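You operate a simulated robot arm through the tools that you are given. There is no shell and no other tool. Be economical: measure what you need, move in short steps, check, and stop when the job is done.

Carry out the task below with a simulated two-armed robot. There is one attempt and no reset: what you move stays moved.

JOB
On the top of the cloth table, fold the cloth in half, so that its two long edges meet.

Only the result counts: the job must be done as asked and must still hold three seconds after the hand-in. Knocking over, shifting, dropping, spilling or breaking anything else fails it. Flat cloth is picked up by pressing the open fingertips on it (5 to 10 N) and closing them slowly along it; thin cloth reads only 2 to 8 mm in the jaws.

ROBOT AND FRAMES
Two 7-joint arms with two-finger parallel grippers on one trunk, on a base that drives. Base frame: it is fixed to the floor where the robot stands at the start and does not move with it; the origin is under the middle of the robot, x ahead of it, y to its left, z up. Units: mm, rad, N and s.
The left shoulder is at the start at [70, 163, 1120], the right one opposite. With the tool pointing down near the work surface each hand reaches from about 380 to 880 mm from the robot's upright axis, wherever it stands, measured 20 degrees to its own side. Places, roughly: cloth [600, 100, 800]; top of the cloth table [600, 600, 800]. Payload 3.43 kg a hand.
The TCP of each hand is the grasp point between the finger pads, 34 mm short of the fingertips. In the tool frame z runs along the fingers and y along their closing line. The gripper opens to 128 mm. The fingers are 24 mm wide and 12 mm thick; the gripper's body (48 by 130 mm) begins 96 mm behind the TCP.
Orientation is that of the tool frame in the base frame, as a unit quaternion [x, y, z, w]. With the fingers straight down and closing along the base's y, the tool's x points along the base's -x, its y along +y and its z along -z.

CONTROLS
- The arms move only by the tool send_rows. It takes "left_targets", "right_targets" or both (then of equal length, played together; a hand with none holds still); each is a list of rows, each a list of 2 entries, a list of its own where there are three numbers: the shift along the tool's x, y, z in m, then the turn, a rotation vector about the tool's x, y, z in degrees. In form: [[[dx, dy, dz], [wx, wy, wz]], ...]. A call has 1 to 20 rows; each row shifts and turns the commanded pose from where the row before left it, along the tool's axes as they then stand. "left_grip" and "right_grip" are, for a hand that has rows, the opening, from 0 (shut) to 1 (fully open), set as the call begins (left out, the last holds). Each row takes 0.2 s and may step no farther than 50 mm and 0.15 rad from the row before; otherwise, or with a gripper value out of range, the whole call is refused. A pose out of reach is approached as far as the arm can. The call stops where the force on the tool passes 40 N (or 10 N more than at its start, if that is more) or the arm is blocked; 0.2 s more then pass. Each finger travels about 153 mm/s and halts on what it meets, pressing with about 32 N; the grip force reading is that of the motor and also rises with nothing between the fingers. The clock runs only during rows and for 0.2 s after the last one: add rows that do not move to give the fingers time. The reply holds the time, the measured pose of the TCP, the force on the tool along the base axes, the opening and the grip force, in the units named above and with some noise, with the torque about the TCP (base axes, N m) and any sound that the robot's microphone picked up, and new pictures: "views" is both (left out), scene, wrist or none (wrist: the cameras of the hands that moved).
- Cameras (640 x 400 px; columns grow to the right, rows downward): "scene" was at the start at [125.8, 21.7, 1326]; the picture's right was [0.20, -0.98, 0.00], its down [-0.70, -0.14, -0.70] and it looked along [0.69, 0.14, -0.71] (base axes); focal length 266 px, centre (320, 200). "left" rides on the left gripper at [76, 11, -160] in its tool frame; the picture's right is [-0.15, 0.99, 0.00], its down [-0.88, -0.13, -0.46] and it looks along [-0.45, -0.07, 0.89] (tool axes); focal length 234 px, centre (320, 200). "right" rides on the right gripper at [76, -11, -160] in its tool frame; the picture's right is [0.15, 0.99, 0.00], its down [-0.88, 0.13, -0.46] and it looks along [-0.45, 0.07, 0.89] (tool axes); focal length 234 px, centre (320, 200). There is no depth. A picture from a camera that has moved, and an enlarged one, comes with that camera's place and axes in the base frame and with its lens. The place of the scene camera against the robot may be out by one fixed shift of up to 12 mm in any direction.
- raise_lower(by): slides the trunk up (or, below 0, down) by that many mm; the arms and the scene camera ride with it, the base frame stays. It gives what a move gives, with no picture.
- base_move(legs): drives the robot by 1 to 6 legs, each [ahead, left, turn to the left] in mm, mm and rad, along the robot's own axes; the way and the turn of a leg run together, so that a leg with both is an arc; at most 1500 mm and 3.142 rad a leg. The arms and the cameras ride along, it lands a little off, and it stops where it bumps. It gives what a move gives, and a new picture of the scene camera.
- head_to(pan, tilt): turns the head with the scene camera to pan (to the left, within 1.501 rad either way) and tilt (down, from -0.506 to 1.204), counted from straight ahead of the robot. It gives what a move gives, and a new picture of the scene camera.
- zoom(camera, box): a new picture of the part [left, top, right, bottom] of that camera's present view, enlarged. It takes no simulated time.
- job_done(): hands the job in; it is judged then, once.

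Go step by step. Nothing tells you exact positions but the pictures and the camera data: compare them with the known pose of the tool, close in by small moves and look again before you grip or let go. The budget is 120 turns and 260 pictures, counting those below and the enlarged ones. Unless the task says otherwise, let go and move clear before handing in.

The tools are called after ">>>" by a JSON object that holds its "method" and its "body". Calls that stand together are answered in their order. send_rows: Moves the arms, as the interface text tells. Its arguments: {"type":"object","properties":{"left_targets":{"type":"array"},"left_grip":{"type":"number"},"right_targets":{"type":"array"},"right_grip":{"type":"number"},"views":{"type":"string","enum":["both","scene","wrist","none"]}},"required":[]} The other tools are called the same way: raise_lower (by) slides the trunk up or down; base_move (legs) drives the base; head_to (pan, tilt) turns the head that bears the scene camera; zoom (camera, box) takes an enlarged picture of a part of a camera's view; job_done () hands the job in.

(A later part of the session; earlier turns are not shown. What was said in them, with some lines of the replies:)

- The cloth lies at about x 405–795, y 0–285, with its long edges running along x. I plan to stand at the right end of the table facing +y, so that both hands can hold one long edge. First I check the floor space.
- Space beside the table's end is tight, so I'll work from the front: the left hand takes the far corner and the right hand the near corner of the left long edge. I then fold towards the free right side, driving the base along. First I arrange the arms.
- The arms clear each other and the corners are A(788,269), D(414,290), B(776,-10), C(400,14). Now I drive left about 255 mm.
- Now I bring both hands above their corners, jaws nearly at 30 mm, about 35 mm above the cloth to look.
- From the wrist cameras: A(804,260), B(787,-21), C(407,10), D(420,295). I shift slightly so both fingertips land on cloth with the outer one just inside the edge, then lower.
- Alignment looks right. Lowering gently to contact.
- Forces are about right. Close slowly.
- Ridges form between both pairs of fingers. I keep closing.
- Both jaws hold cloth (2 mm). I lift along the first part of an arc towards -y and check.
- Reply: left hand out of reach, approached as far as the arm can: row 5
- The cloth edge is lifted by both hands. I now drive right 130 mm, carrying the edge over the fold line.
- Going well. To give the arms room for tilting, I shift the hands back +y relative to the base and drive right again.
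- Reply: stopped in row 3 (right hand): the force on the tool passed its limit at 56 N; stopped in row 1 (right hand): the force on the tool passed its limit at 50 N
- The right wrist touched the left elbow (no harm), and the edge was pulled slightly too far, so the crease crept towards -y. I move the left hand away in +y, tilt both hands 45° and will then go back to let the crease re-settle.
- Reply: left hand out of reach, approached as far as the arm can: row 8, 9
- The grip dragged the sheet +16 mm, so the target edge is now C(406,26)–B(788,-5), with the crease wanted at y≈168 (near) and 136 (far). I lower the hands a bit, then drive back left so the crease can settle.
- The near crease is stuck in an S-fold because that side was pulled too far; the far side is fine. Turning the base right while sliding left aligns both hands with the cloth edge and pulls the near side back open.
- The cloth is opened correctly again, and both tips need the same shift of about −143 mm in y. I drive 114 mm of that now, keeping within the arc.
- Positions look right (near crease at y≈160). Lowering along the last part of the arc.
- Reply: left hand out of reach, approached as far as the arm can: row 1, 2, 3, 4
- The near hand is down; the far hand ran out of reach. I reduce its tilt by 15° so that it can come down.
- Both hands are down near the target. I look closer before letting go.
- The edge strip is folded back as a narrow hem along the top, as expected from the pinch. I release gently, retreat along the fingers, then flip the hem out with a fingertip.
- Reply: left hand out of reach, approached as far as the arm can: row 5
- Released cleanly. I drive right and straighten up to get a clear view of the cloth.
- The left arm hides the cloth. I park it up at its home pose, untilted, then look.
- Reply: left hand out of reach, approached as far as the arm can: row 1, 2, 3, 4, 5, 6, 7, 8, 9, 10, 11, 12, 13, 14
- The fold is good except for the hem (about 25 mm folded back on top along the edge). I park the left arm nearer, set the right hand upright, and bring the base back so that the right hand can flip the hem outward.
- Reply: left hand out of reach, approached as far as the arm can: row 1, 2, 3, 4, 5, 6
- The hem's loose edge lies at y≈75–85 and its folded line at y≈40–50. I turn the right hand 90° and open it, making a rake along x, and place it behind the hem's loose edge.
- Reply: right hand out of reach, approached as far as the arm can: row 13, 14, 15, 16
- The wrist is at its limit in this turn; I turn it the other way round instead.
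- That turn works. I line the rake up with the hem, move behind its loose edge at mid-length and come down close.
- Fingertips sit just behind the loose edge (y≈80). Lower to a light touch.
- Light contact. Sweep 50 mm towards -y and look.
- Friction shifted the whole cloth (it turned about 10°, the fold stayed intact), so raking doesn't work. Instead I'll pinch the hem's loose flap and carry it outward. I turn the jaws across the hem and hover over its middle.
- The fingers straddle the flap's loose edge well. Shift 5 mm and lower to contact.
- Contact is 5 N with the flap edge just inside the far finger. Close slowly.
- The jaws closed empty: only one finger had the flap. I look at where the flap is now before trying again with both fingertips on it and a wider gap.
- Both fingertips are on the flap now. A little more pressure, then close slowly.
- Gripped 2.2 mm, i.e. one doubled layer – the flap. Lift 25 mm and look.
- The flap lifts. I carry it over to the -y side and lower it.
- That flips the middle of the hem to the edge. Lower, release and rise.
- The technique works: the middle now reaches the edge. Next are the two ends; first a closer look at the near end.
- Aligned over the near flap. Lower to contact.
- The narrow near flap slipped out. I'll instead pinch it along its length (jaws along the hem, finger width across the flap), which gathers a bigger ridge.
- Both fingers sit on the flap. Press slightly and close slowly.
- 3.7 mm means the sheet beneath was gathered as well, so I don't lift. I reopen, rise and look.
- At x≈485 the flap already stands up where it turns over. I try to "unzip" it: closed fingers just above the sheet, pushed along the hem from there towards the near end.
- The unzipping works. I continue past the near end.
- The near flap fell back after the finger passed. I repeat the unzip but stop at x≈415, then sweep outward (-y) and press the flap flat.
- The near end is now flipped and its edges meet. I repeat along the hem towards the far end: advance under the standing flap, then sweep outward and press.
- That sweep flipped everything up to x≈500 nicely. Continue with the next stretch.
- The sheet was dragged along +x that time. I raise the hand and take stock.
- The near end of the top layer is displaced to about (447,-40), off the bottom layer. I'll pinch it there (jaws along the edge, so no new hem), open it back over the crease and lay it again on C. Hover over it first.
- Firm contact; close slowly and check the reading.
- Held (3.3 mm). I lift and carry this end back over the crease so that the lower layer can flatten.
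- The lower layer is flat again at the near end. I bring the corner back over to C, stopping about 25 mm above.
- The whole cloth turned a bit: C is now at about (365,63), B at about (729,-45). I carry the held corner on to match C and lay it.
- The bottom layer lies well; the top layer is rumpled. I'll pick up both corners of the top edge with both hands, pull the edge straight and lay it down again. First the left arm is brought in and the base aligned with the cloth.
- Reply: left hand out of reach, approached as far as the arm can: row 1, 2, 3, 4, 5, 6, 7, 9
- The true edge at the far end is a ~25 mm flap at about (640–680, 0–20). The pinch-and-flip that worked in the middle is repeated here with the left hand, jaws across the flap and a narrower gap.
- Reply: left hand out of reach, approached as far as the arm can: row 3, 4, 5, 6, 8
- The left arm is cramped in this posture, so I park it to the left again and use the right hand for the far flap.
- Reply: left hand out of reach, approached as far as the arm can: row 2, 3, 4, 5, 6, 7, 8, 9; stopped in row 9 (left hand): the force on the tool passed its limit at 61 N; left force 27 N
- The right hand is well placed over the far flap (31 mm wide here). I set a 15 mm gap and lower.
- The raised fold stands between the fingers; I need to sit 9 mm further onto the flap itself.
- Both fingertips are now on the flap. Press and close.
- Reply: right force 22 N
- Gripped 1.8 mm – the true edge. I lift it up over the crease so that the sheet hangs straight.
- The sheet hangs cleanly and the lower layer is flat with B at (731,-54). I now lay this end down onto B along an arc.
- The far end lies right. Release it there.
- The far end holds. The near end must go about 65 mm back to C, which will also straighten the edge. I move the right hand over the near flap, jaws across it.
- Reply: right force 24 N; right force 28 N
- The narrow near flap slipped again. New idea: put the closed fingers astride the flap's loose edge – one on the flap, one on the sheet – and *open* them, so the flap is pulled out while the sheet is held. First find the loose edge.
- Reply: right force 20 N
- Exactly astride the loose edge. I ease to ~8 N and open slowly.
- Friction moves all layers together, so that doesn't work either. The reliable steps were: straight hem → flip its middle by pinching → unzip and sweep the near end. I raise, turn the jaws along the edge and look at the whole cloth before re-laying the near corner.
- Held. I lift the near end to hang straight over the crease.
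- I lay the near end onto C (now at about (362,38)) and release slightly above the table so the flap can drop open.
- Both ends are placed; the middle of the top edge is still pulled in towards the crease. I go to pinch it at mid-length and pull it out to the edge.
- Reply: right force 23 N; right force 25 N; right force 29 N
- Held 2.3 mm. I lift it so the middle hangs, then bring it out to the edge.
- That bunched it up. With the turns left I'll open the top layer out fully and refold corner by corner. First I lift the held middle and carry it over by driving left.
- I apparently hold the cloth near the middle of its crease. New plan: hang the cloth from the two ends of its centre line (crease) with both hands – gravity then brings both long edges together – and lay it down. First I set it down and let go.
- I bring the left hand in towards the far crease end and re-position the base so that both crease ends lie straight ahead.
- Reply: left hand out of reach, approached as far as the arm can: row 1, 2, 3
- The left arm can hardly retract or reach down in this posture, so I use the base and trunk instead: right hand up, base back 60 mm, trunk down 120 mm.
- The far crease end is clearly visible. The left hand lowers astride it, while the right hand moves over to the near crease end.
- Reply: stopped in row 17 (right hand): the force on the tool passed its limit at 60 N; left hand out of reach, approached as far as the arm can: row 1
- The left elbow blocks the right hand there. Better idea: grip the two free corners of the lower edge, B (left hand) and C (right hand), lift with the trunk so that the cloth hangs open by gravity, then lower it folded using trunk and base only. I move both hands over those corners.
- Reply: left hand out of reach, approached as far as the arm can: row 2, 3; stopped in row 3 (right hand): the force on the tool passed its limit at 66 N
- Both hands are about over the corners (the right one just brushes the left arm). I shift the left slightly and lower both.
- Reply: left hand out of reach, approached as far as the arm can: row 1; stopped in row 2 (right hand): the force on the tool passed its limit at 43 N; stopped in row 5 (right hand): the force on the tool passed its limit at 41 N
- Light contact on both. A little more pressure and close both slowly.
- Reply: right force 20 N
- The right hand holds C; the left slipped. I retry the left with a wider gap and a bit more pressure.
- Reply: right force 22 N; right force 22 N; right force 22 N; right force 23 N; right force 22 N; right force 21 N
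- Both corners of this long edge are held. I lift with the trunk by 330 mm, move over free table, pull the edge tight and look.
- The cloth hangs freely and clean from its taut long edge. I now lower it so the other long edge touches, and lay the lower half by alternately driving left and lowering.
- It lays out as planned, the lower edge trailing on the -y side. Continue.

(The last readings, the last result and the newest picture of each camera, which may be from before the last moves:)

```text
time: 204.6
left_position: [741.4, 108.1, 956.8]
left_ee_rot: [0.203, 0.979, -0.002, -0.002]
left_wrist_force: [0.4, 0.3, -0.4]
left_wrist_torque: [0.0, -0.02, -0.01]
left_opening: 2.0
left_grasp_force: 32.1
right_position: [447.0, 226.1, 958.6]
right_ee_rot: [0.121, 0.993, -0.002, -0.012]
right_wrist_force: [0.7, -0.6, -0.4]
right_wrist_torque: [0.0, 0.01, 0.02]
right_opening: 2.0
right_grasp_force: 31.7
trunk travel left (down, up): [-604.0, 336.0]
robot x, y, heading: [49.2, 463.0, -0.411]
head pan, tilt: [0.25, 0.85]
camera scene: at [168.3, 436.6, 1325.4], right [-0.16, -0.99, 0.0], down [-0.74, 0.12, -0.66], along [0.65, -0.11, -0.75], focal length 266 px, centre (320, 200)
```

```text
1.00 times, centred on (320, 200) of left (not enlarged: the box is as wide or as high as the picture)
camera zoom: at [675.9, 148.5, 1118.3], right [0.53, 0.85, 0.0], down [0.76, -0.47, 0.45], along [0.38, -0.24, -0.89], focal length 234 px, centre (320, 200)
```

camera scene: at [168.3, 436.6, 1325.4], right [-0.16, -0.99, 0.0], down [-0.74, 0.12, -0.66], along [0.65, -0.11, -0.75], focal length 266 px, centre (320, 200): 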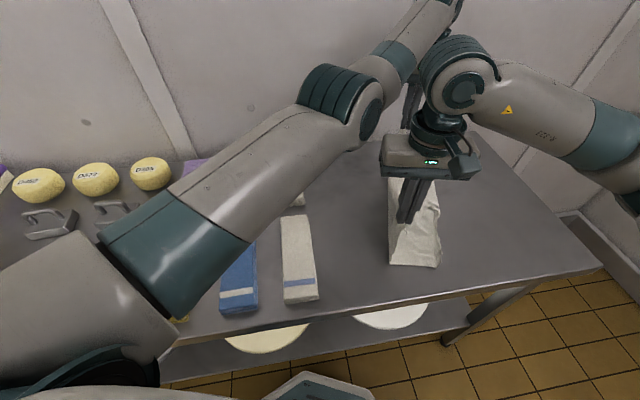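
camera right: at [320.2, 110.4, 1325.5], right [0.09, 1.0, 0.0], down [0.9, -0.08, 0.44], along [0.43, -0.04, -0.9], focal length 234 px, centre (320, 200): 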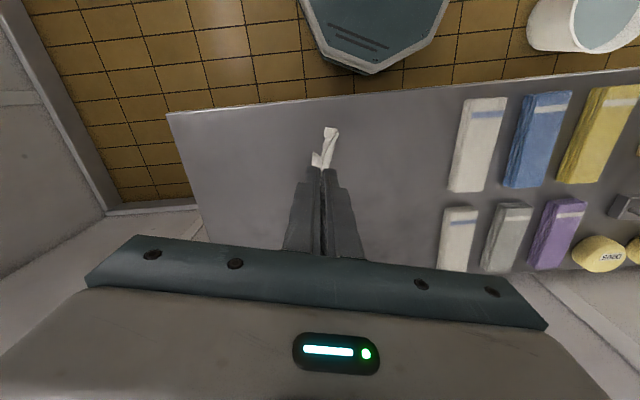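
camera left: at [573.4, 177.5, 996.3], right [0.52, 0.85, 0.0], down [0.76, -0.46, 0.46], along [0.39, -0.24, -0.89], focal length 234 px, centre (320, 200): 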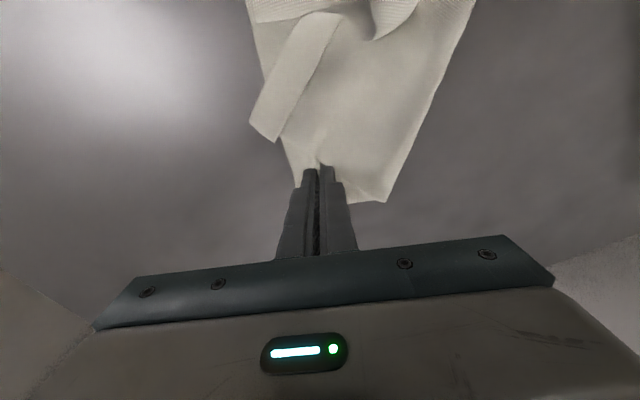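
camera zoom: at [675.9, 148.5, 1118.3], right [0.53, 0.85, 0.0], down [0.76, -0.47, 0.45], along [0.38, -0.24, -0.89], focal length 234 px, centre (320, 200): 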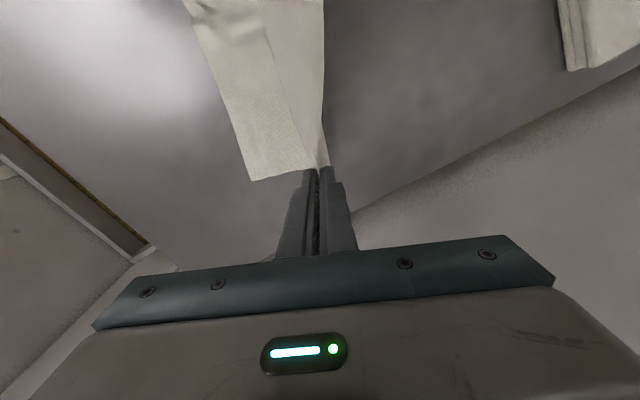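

Excellent: the lower half lies flat with its edge from about (395,139) to (729,-6). I go 37 mm further to the fold line, then start bringing the held edge back over.

>>> {"method": "base_move", "body": {"legs": [[0, 37, 0]]}}

>>> {"method": "raise_lower", "body": {"by": -18}}

>>> {"method": "base_move", "body": {"legs": [[0, -45, 0]]}}

>>> {"method": "raise_lower", "body": {"by": -28}}

>>> {"method": "base_move", "body": {"legs": [[0, -42, 0]]}}

>>> {"method": "zoom", "body": {"camera": "right", "box": [0, 0, 640, 400]}}

>>> {"method": "zoom", "body": {"camera": "left", "box": [0, 0, 640, 400]}}

```text
time: 205.5
left_position: [755.1, 140.5, 958.1]
left_ee_rot: [0.204, 0.979, -0.001, -0.002]
left_wrist_force: [0.1, -0.7, -0.1]
left_wrist_torque: [0.02, 0.02, -0.01]
left_opening: 2.0
left_grasp_force: 31.4
right_position: [461.3, 260.4, 958.8]
right_ee_rot: [0.121, 0.993, -0.002, -0.012]
right_wrist_force: [-0.5, -0.6, 0.4]
right_wrist_torque: [0.0, 0.01, 0.0]
right_opening: 2.1
right_grasp_force: 32.3
trunk travel left (down, up): [-604.0, 336.0]
robot x, y, heading: [65.2, 499.8, -0.418]
head pan, tilt: [0.25, 0.85]
camera scene: at [182.8, 469.6, 1325.4], right [-0.16, -0.99, 0.0], down [-0.74, 0.12, -0.66], along [0.65, -0.11, -0.75], focal length 266 px, centre (320, 200)
```

scene: 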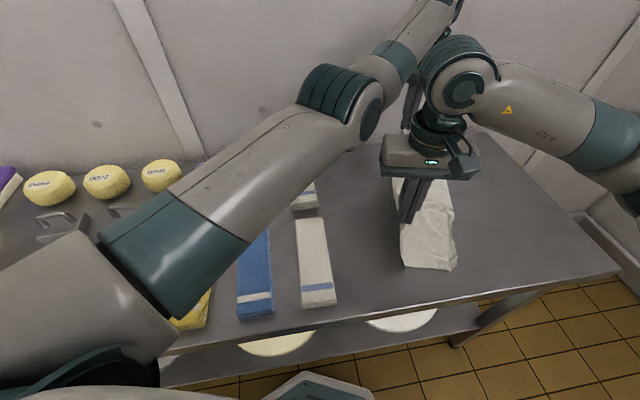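

```text
time: 206.2
left_position: [754.8, 141.4, 940.6]
left_ee_rot: [0.203, 0.979, -0.002, -0.002]
left_wrist_force: [0.4, -0.4, 0.3]
left_wrist_torque: [-0.01, 0.02, -0.01]
left_opening: 2.0
left_grasp_force: 32.3
right_position: [462.8, 259.7, 941.5]
right_ee_rot: [0.121, 0.993, -0.003, -0.011]
right_wrist_force: [0.0, -0.2, -0.3]
right_wrist_torque: [-0.02, -0.04, -0.02]
right_opening: 2.0
right_grasp_force: 31.8
trunk travel left (down, up): [-586.0, 354.0]
robot x, y, heading: [64.2, 500.4, -0.418]
head pan, tilt: [0.25, 0.85]
```

```text
time: 207.1
left_position: [736.8, 100.3, 939.5]
left_ee_rot: [0.203, 0.979, -0.002, -0.002]
left_wrist_force: [-0.7, 1.0, 0.2]
left_wrist_torque: [0.0, -0.02, 0.0]
left_opening: 2.1
left_grasp_force: 31.8
right_position: [444.1, 219.0, 940.3]
right_ee_rot: [0.12, 0.993, -0.003, -0.012]
right_wrist_force: [0.2, -0.3, -0.2]
right_wrist_torque: [0.02, -0.01, 0.02]
right_opening: 2.1
right_grasp_force: 32.1
trunk travel left (down, up): [-586.0, 354.0]
robot x, y, heading: [49.4, 458.6, -0.417]
head pan, tilt: [0.25, 0.85]
camera scene: at [165.2, 429.7, 1307.4], right [-0.16, -0.99, 0.0], down [-0.74, 0.12, -0.66], along [0.65, -0.11, -0.75], focal length 266 px, centre (320, 200)
```

scene: 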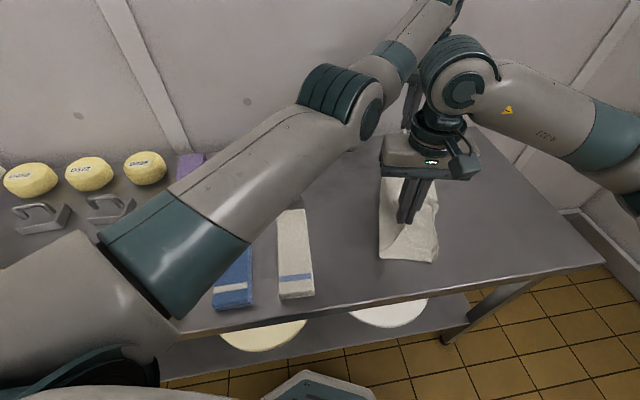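

```text
time: 207.8
left_position: [736.9, 100.5, 910.9]
left_ee_rot: [0.203, 0.979, -0.003, -0.001]
left_wrist_force: [0.7, -0.3, -0.1]
left_wrist_torque: [-0.01, 0.0, -0.02]
left_opening: 1.8
left_grasp_force: 32.2
right_position: [444.5, 219.1, 912.4]
right_ee_rot: [0.121, 0.993, -0.003, -0.012]
right_wrist_force: [-0.8, -0.1, 0.6]
right_wrist_torque: [0.01, -0.04, 0.04]
right_opening: 1.8
right_grasp_force: 32.1
trunk travel left (down, up): [-558.0, 382.0]
robot x, y, heading: [45.4, 454.1, -0.413]
head pan, tilt: [0.25, 0.85]
```

```text
time: 208.7
left_position: [720.1, 62.5, 911.9]
left_ee_rot: [0.202, 0.979, -0.001, -0.001]
left_wrist_force: [-0.8, 0.8, -0.1]
left_wrist_torque: [0.03, -0.05, -0.01]
left_opening: 1.8
left_grasp_force: 31.8
right_position: [427.7, 180.7, 912.3]
right_ee_rot: [0.12, 0.993, -0.002, -0.012]
right_wrist_force: [0.4, -0.1, 0.0]
right_wrist_torque: [0.01, 0.03, 0.01]
right_opening: 1.8
right_grasp_force: 32.4
trunk travel left (down, up): [-558.0, 382.0]
robot x, y, heading: [32.2, 420.4, -0.416]
head pan, tilt: [0.25, 0.85]
camera scene: at [148.4, 391.5, 1279.4], right [-0.16, -0.99, 0.0], down [-0.74, 0.12, -0.66], along [0.65, -0.11, -0.75], focal length 266 px, centre (320, 200)
```

scene: 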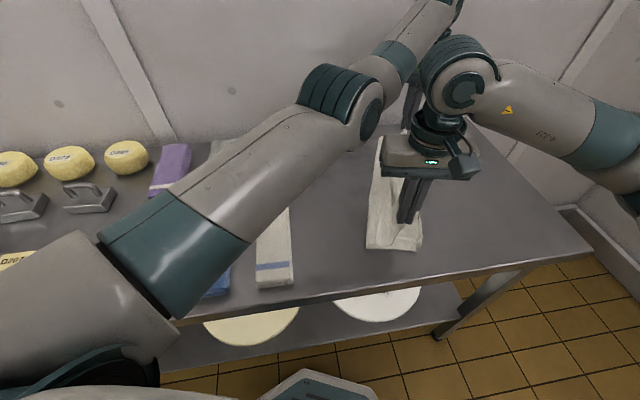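

```text
1.00 times, centred on (320, 200) of right (not enlarged: the box is as wide or as high as the picture)
camera zoom: at [354.8, 189.2, 1073.2], right [0.09, 1.0, 0.0], down [0.9, -0.08, 0.43], along [0.43, -0.04, -0.9], focal length 234 px, centre (320, 200)
```

zoom: 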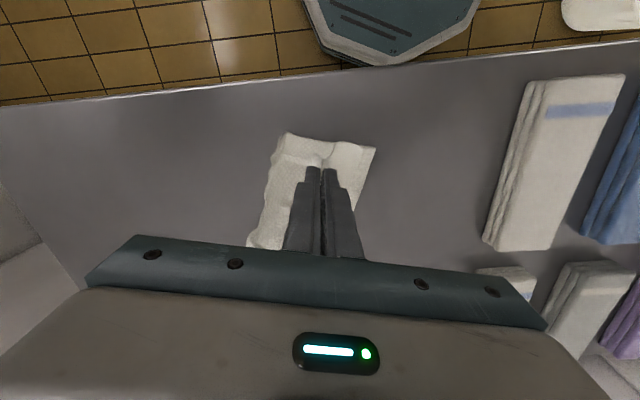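

```text
1.00 times, centred on (320, 200) of left (not enlarged: the box is as wide or as high as the picture)
camera zoom: at [655.9, 103.5, 1072.4], right [0.53, 0.85, 0.0], down [0.76, -0.47, 0.45], along [0.38, -0.24, -0.89], focal length 234 px, centre (320, 200)
```

zoom: 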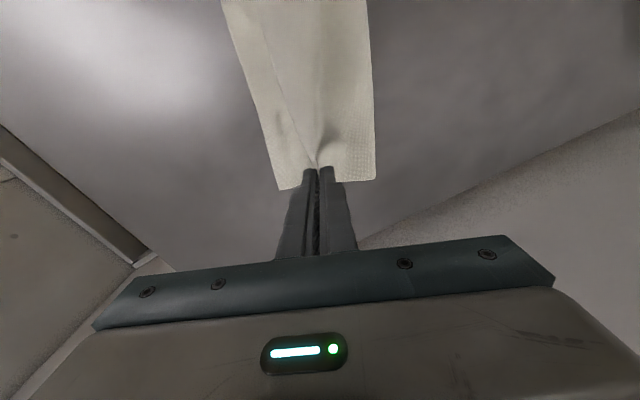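

Very good. Now the final approach: down to ~30 mm, out to the lower edge, then down while easing back so the edge tails lay outward.

>>> {"method": "raise_lower", "body": {"by": -42}}

>>> {"method": "base_move", "body": {"legs": [[0, -28, 0]]}}

>>> {"method": "raise_lower", "body": {"by": -12}}

>>> {"method": "base_move", "body": {"legs": [[0, 8, 0]]}}

>>> {"method": "raise_lower", "body": {"by": -9}}

>>> {"method": "zoom", "body": {"camera": "right", "box": [160, 40, 480, 260]}}

>>> {"method": "zoom", "body": {"camera": "left", "box": [160, 40, 480, 260]}}

```text
time: 209.5
left_position: [720.7, 63.4, 869.9]
left_ee_rot: [0.203, 0.979, -0.003, -0.002]
left_wrist_force: [0.3, 0.5, -0.2]
left_wrist_torque: [0.01, -0.03, -0.04]
left_opening: 1.9
left_grasp_force: 31.8
right_position: [427.5, 183.1, 871.0]
right_ee_rot: [0.12, 0.993, -0.003, -0.012]
right_wrist_force: [-0.7, -0.2, 0.2]
right_wrist_torque: [0.01, 0.01, 0.02]
right_opening: 1.9
right_grasp_force: 31.7
trunk travel left (down, up): [-516.0, 424.0]
robot x, y, heading: [28.3, 421.5, -0.413]
head pan, tilt: [0.25, 0.85]
```

```text
time: 210.4
left_position: [708.5, 37.5, 870.1]
left_ee_rot: [0.203, 0.979, -0.002, -0.001]
left_wrist_force: [1.0, 0.0, 0.1]
left_wrist_torque: [-0.02, -0.01, 0.02]
left_opening: 2.0
left_grasp_force: 31.6
right_position: [417.3, 156.1, 870.3]
right_ee_rot: [0.12, 0.993, -0.001, -0.012]
right_wrist_force: [-0.7, 0.2, 0.1]
right_wrist_torque: [0.04, -0.02, -0.04]
right_opening: 2.0
right_grasp_force: 32.2
trunk travel left (down, up): [-516.0, 424.0]
robot x, y, heading: [16.3, 395.5, -0.413]
head pan, tilt: [0.25, 0.85]
camera scene: at [137.3, 366.1, 1237.4], right [-0.16, -0.99, 0.0], down [-0.74, 0.12, -0.66], along [0.65, -0.11, -0.75], focal length 266 px, centre (320, 200)
```

scene: 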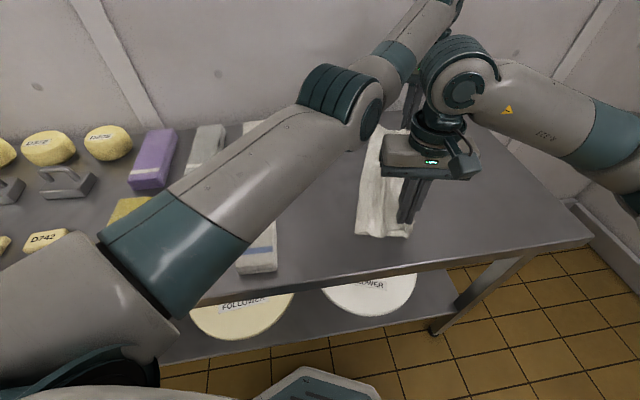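

```text
time: 211.0
left_position: [709.2, 37.6, 858.3]
left_ee_rot: [0.203, 0.979, -0.001, -0.001]
left_wrist_force: [0.9, -1.1, -0.7]
left_wrist_torque: [-0.01, 0.04, 0.0]
left_opening: 2.2
left_grasp_force: 31.7
right_position: [417.3, 155.3, 859.0]
right_ee_rot: [0.119, 0.993, -0.003, -0.012]
right_wrist_force: [-1.2, -0.3, 0.4]
right_wrist_torque: [-0.01, -0.02, -0.03]
right_opening: 1.8
right_grasp_force: 31.6
trunk travel left (down, up): [-504.0, 436.0]
robot x, y, heading: [15.0, 396.8, -0.414]
head pan, tilt: [0.25, 0.85]
```

```text
time: 211.7
left_position: [712.6, 46.2, 857.2]
left_ee_rot: [0.203, 0.979, -0.002, -0.002]
left_wrist_force: [-0.2, -0.1, 0.2]
left_wrist_torque: [0.0, 0.03, 0.0]
left_opening: 1.9
left_grasp_force: 32.1
right_position: [419.3, 164.5, 858.0]
right_ee_rot: [0.12, 0.993, -0.003, -0.012]
right_wrist_force: [0.2, 0.2, -0.2]
right_wrist_torque: [-0.01, 0.02, -0.02]
right_opening: 2.0
right_grasp_force: 32.2
trunk travel left (down, up): [-504.0, 436.0]
robot x, y, heading: [21.0, 398.0, -0.413]
head pan, tilt: [0.25, 0.85]
camera scene: at [140.7, 373.8, 1225.4], right [-0.16, -0.99, 0.0], down [-0.74, 0.12, -0.66], along [0.65, -0.11, -0.75], focal length 266 px, centre (320, 200)
```

scene: 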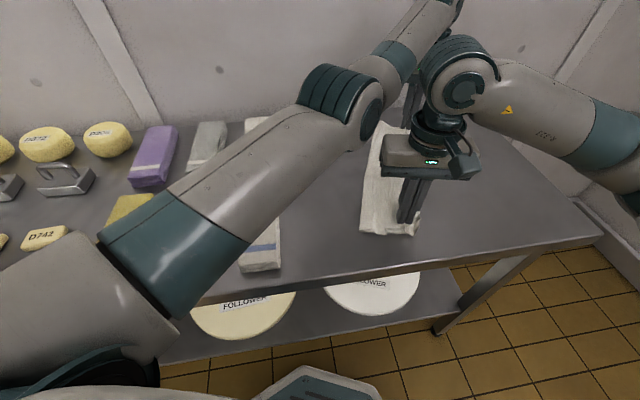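

```text
time: 212.3
left_position: [711.6, 46.0, 847.5]
left_ee_rot: [0.203, 0.979, -0.002, -0.001]
left_wrist_force: [0.2, 0.8, 0.0]
left_wrist_torque: [-0.02, 0.0, -0.02]
left_opening: 2.1
left_grasp_force: 31.8
right_position: [418.8, 163.2, 850.1]
right_ee_rot: [0.12, 0.993, -0.003, -0.011]
right_wrist_force: [-0.2, -0.2, -0.2]
right_wrist_torque: [-0.01, -0.02, -0.01]
right_opening: 1.9
right_grasp_force: 31.5
trunk travel left (down, up): [-495.0, 445.0]
robot x, y, heading: [26.1, 400.0, -0.416]
head pan, tilt: [0.25, 0.85]
```

```text
1.82 times, centred on (320, 150) of right
camera zoom: at [346.8, 171.7, 1010.5], right [0.09, 1.0, -0.01], down [0.9, -0.08, 0.43], along [0.43, -0.05, -0.9], focal length 426 px, centre (320, 291)
```

zoom: 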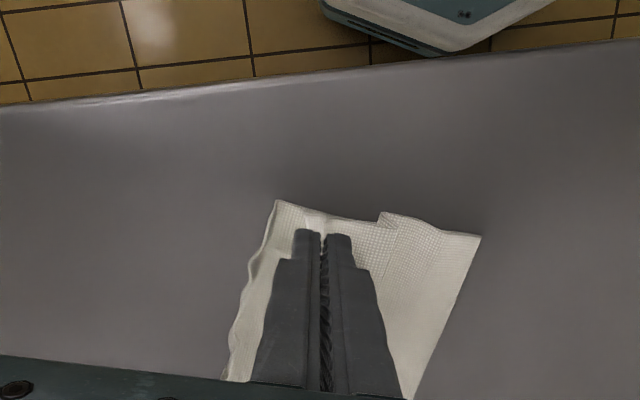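

```text
1.82 times, centred on (320, 150) of left
camera zoom: at [647.6, 85.7, 1009.7], right [0.53, 0.85, 0.0], down [0.76, -0.47, 0.46], along [0.38, -0.24, -0.89], focal length 426 px, centre (320, 291)
```

zoom: 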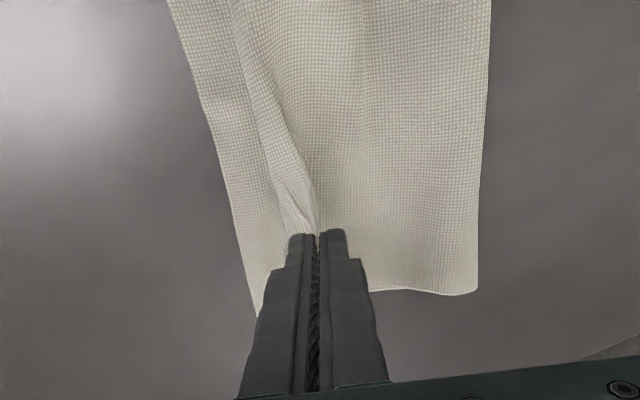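

Both grips sit right above where they should be, with the edge tails pointing outward. Lower a touch, release gently and rise with the trunk.

>>> {"method": "raise_lower", "body": {"by": -7}}

>>> {"method": "send_rows", "body": {"left_targets": [[[0, 0, 0], [0, 0, 0]], [[0, 0, 0], [0, 0, 0]], [[0, 0, 0], [0, 0, 0]]], "right_targets": [[[0, 0, 0], [0, 0, 0]], [[0, 0, 0], [0, 0, 0]], [[0, 0, 0], [0, 0, 0]]], "left_grip": 0.2, "right_grip": 0.2, "views": "none"}}

>>> {"method": "raise_lower", "body": {"by": 130}}

>>> {"method": "zoom", "body": {"camera": "right", "box": [160, 40, 480, 260]}}

>>> {"method": "zoom", "body": {"camera": "left", "box": [100, 0, 500, 260]}}

```text
time: 212.8
left_position: [713.0, 44.5, 842.3]
left_ee_rot: [0.202, 0.979, -0.003, 0.0]
left_wrist_force: [-0.2, 0.0, -0.5]
left_wrist_torque: [0.02, 0.01, -0.03]
left_opening: 2.0
left_grasp_force: 32.3
right_position: [419.7, 163.9, 844.0]
right_ee_rot: [0.121, 0.993, -0.004, -0.01]
right_wrist_force: [-0.2, 0.0, 1.5]
right_wrist_torque: [-0.01, -0.01, 0.0]
right_opening: 2.3
right_grasp_force: 31.8
trunk travel left (down, up): [-488.0, 452.0]
robot x, y, heading: [17.6, 397.9, -0.414]
head pan, tilt: [0.25, 0.85]
```

```text
time: 213.6
left_position: [712.1, 44.7, 842.8]
left_ee_rot: [0.203, 0.979, -0.002, -0.001]
left_wrist_force: [0.0, 0.2, -0.6]
left_wrist_torque: [-0.04, 0.0, 0.02]
left_opening: 25.6
left_grasp_force: 0.0
right_position: [418.9, 163.4, 842.2]
right_ee_rot: [0.12, 0.993, -0.003, -0.012]
right_wrist_force: [0.6, 0.2, 0.3]
right_wrist_torque: [0.03, -0.02, 0.05]
right_opening: 25.5
right_grasp_force: 0.1
trunk travel left (down, up): [-488.0, 452.0]
robot x, y, heading: [21.0, 401.2, -0.41]
head pan, tilt: [0.25, 0.85]
```

```text
time: 215.2
left_position: [711.7, 45.3, 971.4]
left_ee_rot: [0.202, 0.979, -0.002, -0.001]
left_wrist_force: [0.0, -1.1, 0.3]
left_wrist_torque: [0.03, 0.0, 0.0]
left_opening: 25.5
left_grasp_force: 0.0
right_position: [420.8, 164.1, 972.5]
right_ee_rot: [0.12, 0.993, -0.002, -0.012]
right_wrist_force: [0.0, -0.2, 0.1]
right_wrist_torque: [-0.01, -0.01, 0.01]
right_opening: 25.5
right_grasp_force: 0.0
trunk travel left (down, up): [-618.0, 322.0]
robot x, y, heading: [22.1, 401.2, -0.414]
head pan, tilt: [0.25, 0.85]
```

```text
1.82 times, centred on (320, 150) of right
camera zoom: at [347.2, 171.2, 1133.1], right [0.09, 1.0, 0.0], down [0.9, -0.08, 0.43], along [0.43, -0.05, -0.9], focal length 426 px, centre (320, 291)
```

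zoom: 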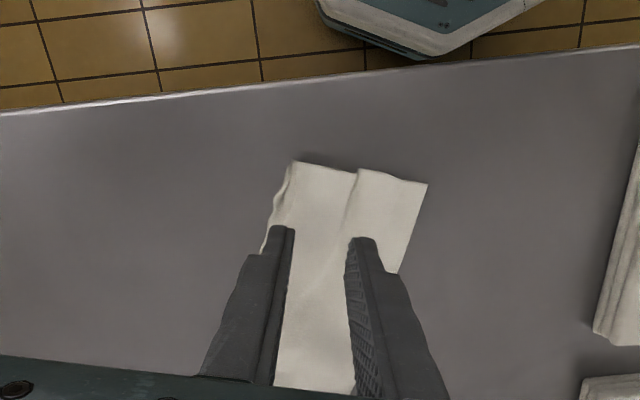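

```text
1.54 times, centred on (300, 130) of left
camera zoom: at [648.1, 85.4, 1132.2], right [0.53, 0.85, 0.0], down [0.76, -0.47, 0.45], along [0.38, -0.24, -0.89], focal length 360 px, centre (351, 308)
```

zoom: 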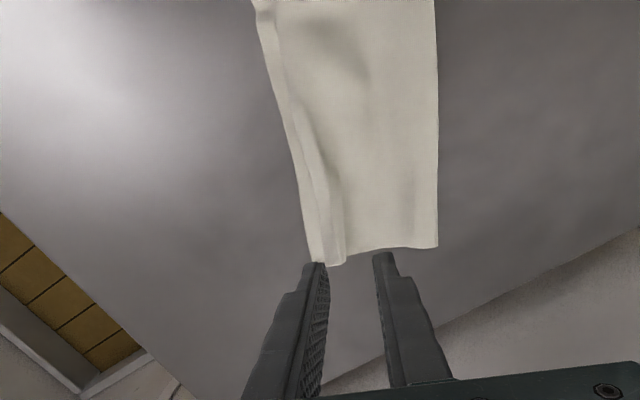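

That looks like a proper fold with edges meeting within about a centimetre. I move clear and inspect.

>>> {"method": "base_move", "body": {"legs": [[-30, -170, 0]]}}

>>> {"method": "head_to", "body": {"pan": 0.6, "tilt": 0.85}}

>>> {"method": "zoom", "body": {"camera": "scene", "box": [200, 100, 520, 300]}}

>>> {"method": "zoom", "body": {"camera": "right", "box": [220, 0, 620, 260]}}

>>> {"method": "zoom", "body": {"camera": "left", "box": [220, 0, 620, 260]}}

```text
time: 216.7
left_position: [617.6, -98.4, 971.7]
left_ee_rot: [0.202, 0.979, -0.002, -0.001]
left_wrist_force: [1.0, -0.4, -0.1]
left_wrist_torque: [0.03, -0.03, -0.01]
left_opening: 25.7
left_grasp_force: 0.0
right_position: [323.2, 18.6, 972.3]
right_ee_rot: [0.12, 0.993, -0.003, -0.011]
right_wrist_force: [-0.4, 0.4, 0.4]
right_wrist_torque: [-0.02, -0.02, 0.0]
right_opening: 25.5
right_grasp_force: 0.1
trunk travel left (down, up): [-618.0, 322.0]
robot x, y, heading: [-76.9, 257.9, -0.413]
head pan, tilt: [0.25, 0.85]
camera scene: at [44.2, 228.7, 1339.4], right [-0.16, -0.99, 0.0], down [-0.74, 0.12, -0.66], along [0.65, -0.11, -0.75], focal length 266 px, centre (320, 200)
```

scene: 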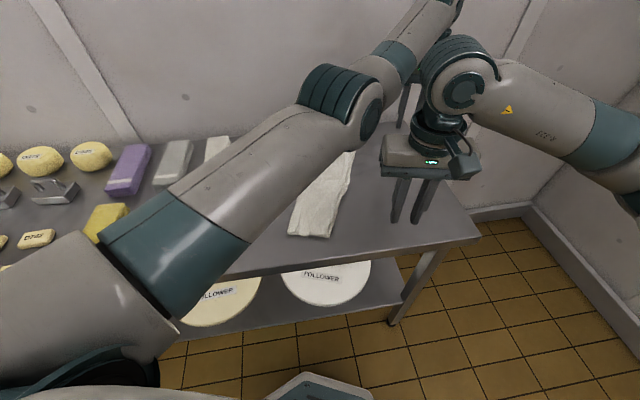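

```text
time: 217.5
left_position: [617.7, -99.1, 972.0]
left_ee_rot: [0.202, 0.979, -0.002, 0.0]
left_wrist_force: [-0.4, -0.1, -0.3]
left_wrist_torque: [0.02, 0.0, 0.03]
left_opening: 25.6
left_grasp_force: 0.0
right_position: [324.6, 19.2, 971.4]
right_ee_rot: [0.119, 0.993, -0.003, -0.012]
right_wrist_force: [-0.9, -0.6, -0.3]
right_wrist_torque: [0.01, 0.0, 0.01]
right_opening: 25.7
right_grasp_force: 0.1
trunk travel left (down, up): [-618.0, 322.0]
robot x, y, heading: [-75.5, 255.9, -0.409]
head pan, tilt: [0.6, 0.85]
camera scene: at [44.3, 256.6, 1339.4], right [0.19, -0.98, 0.0], down [-0.74, -0.14, -0.66], along [0.65, 0.12, -0.75], focal length 266 px, centre (320, 200)
```

scene: 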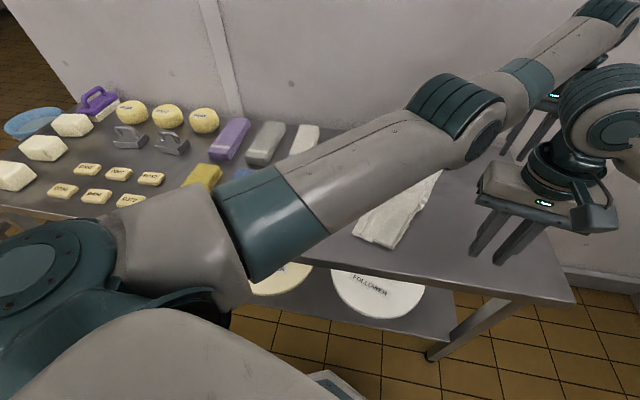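

```text
2.00 times, centred on (360, 200) of scene
camera zoom: at [44.3, 256.6, 1339.4], right [0.19, -0.98, 0.0], down [-0.74, -0.14, -0.66], along [0.65, 0.12, -0.75], focal length 533 px, centre (240, 200)
```

zoom: 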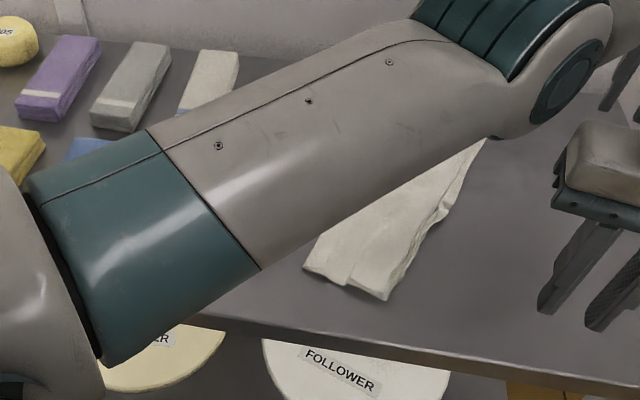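

```text
1.54 times, centred on (420, 130) of right
camera zoom: at [251.4, 27.3, 1133.3], right [0.09, 1.0, -0.01], down [0.9, -0.08, 0.43], along [0.43, -0.04, -0.9], focal length 360 px, centre (166, 308)
```

zoom: 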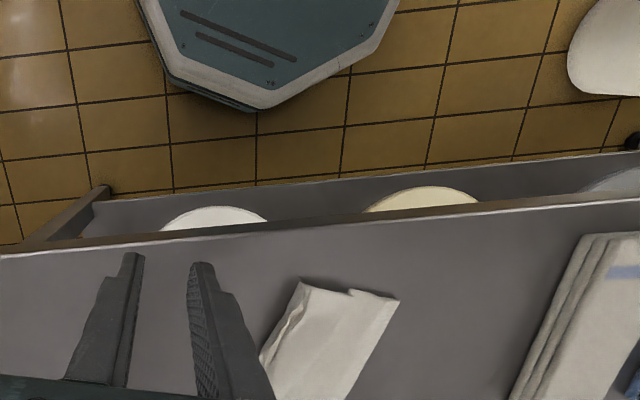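

```text
1.54 times, centred on (420, 130) of left
camera zoom: at [552.4, -58.0, 1132.5], right [0.53, 0.85, -0.01], down [0.76, -0.47, 0.46], along [0.38, -0.24, -0.89], focal length 360 px, centre (166, 308)
```

zoom: 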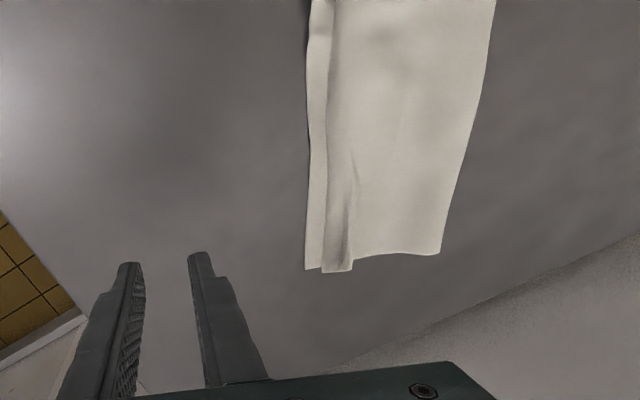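

The cloth now lies folded along its length, with the two long edges together: flush at the near end and about 15 mm apart at the far end. The near end still has a small ripple. Nothing else has moved and both hands are clear, so I hand it in.

>>> {"method": "job_done", "body": {}}

```text
The job is handed in.
```

I folded the cloth in half on the table and handed it in. The two long edges meet at the near end but are about 15 mm apart at the far end. I don't know yet whether it passed.

- **Near end:** it still has a small ripple. The folded cloth measures about 103 mm across there, against the 142 mm expected for half its width.
- **Possible tucked edge:** the lower long edge had been turned over on itself earlier, and I couldn't confirm it opened out fully.
- **Position:** the cloth ended up further left on the table and turned about 24° from where it started.
- **Other contact:** nothing else on the table was moved. The left hand pressed against the back wall for a while, and the arms touched each other a few times.
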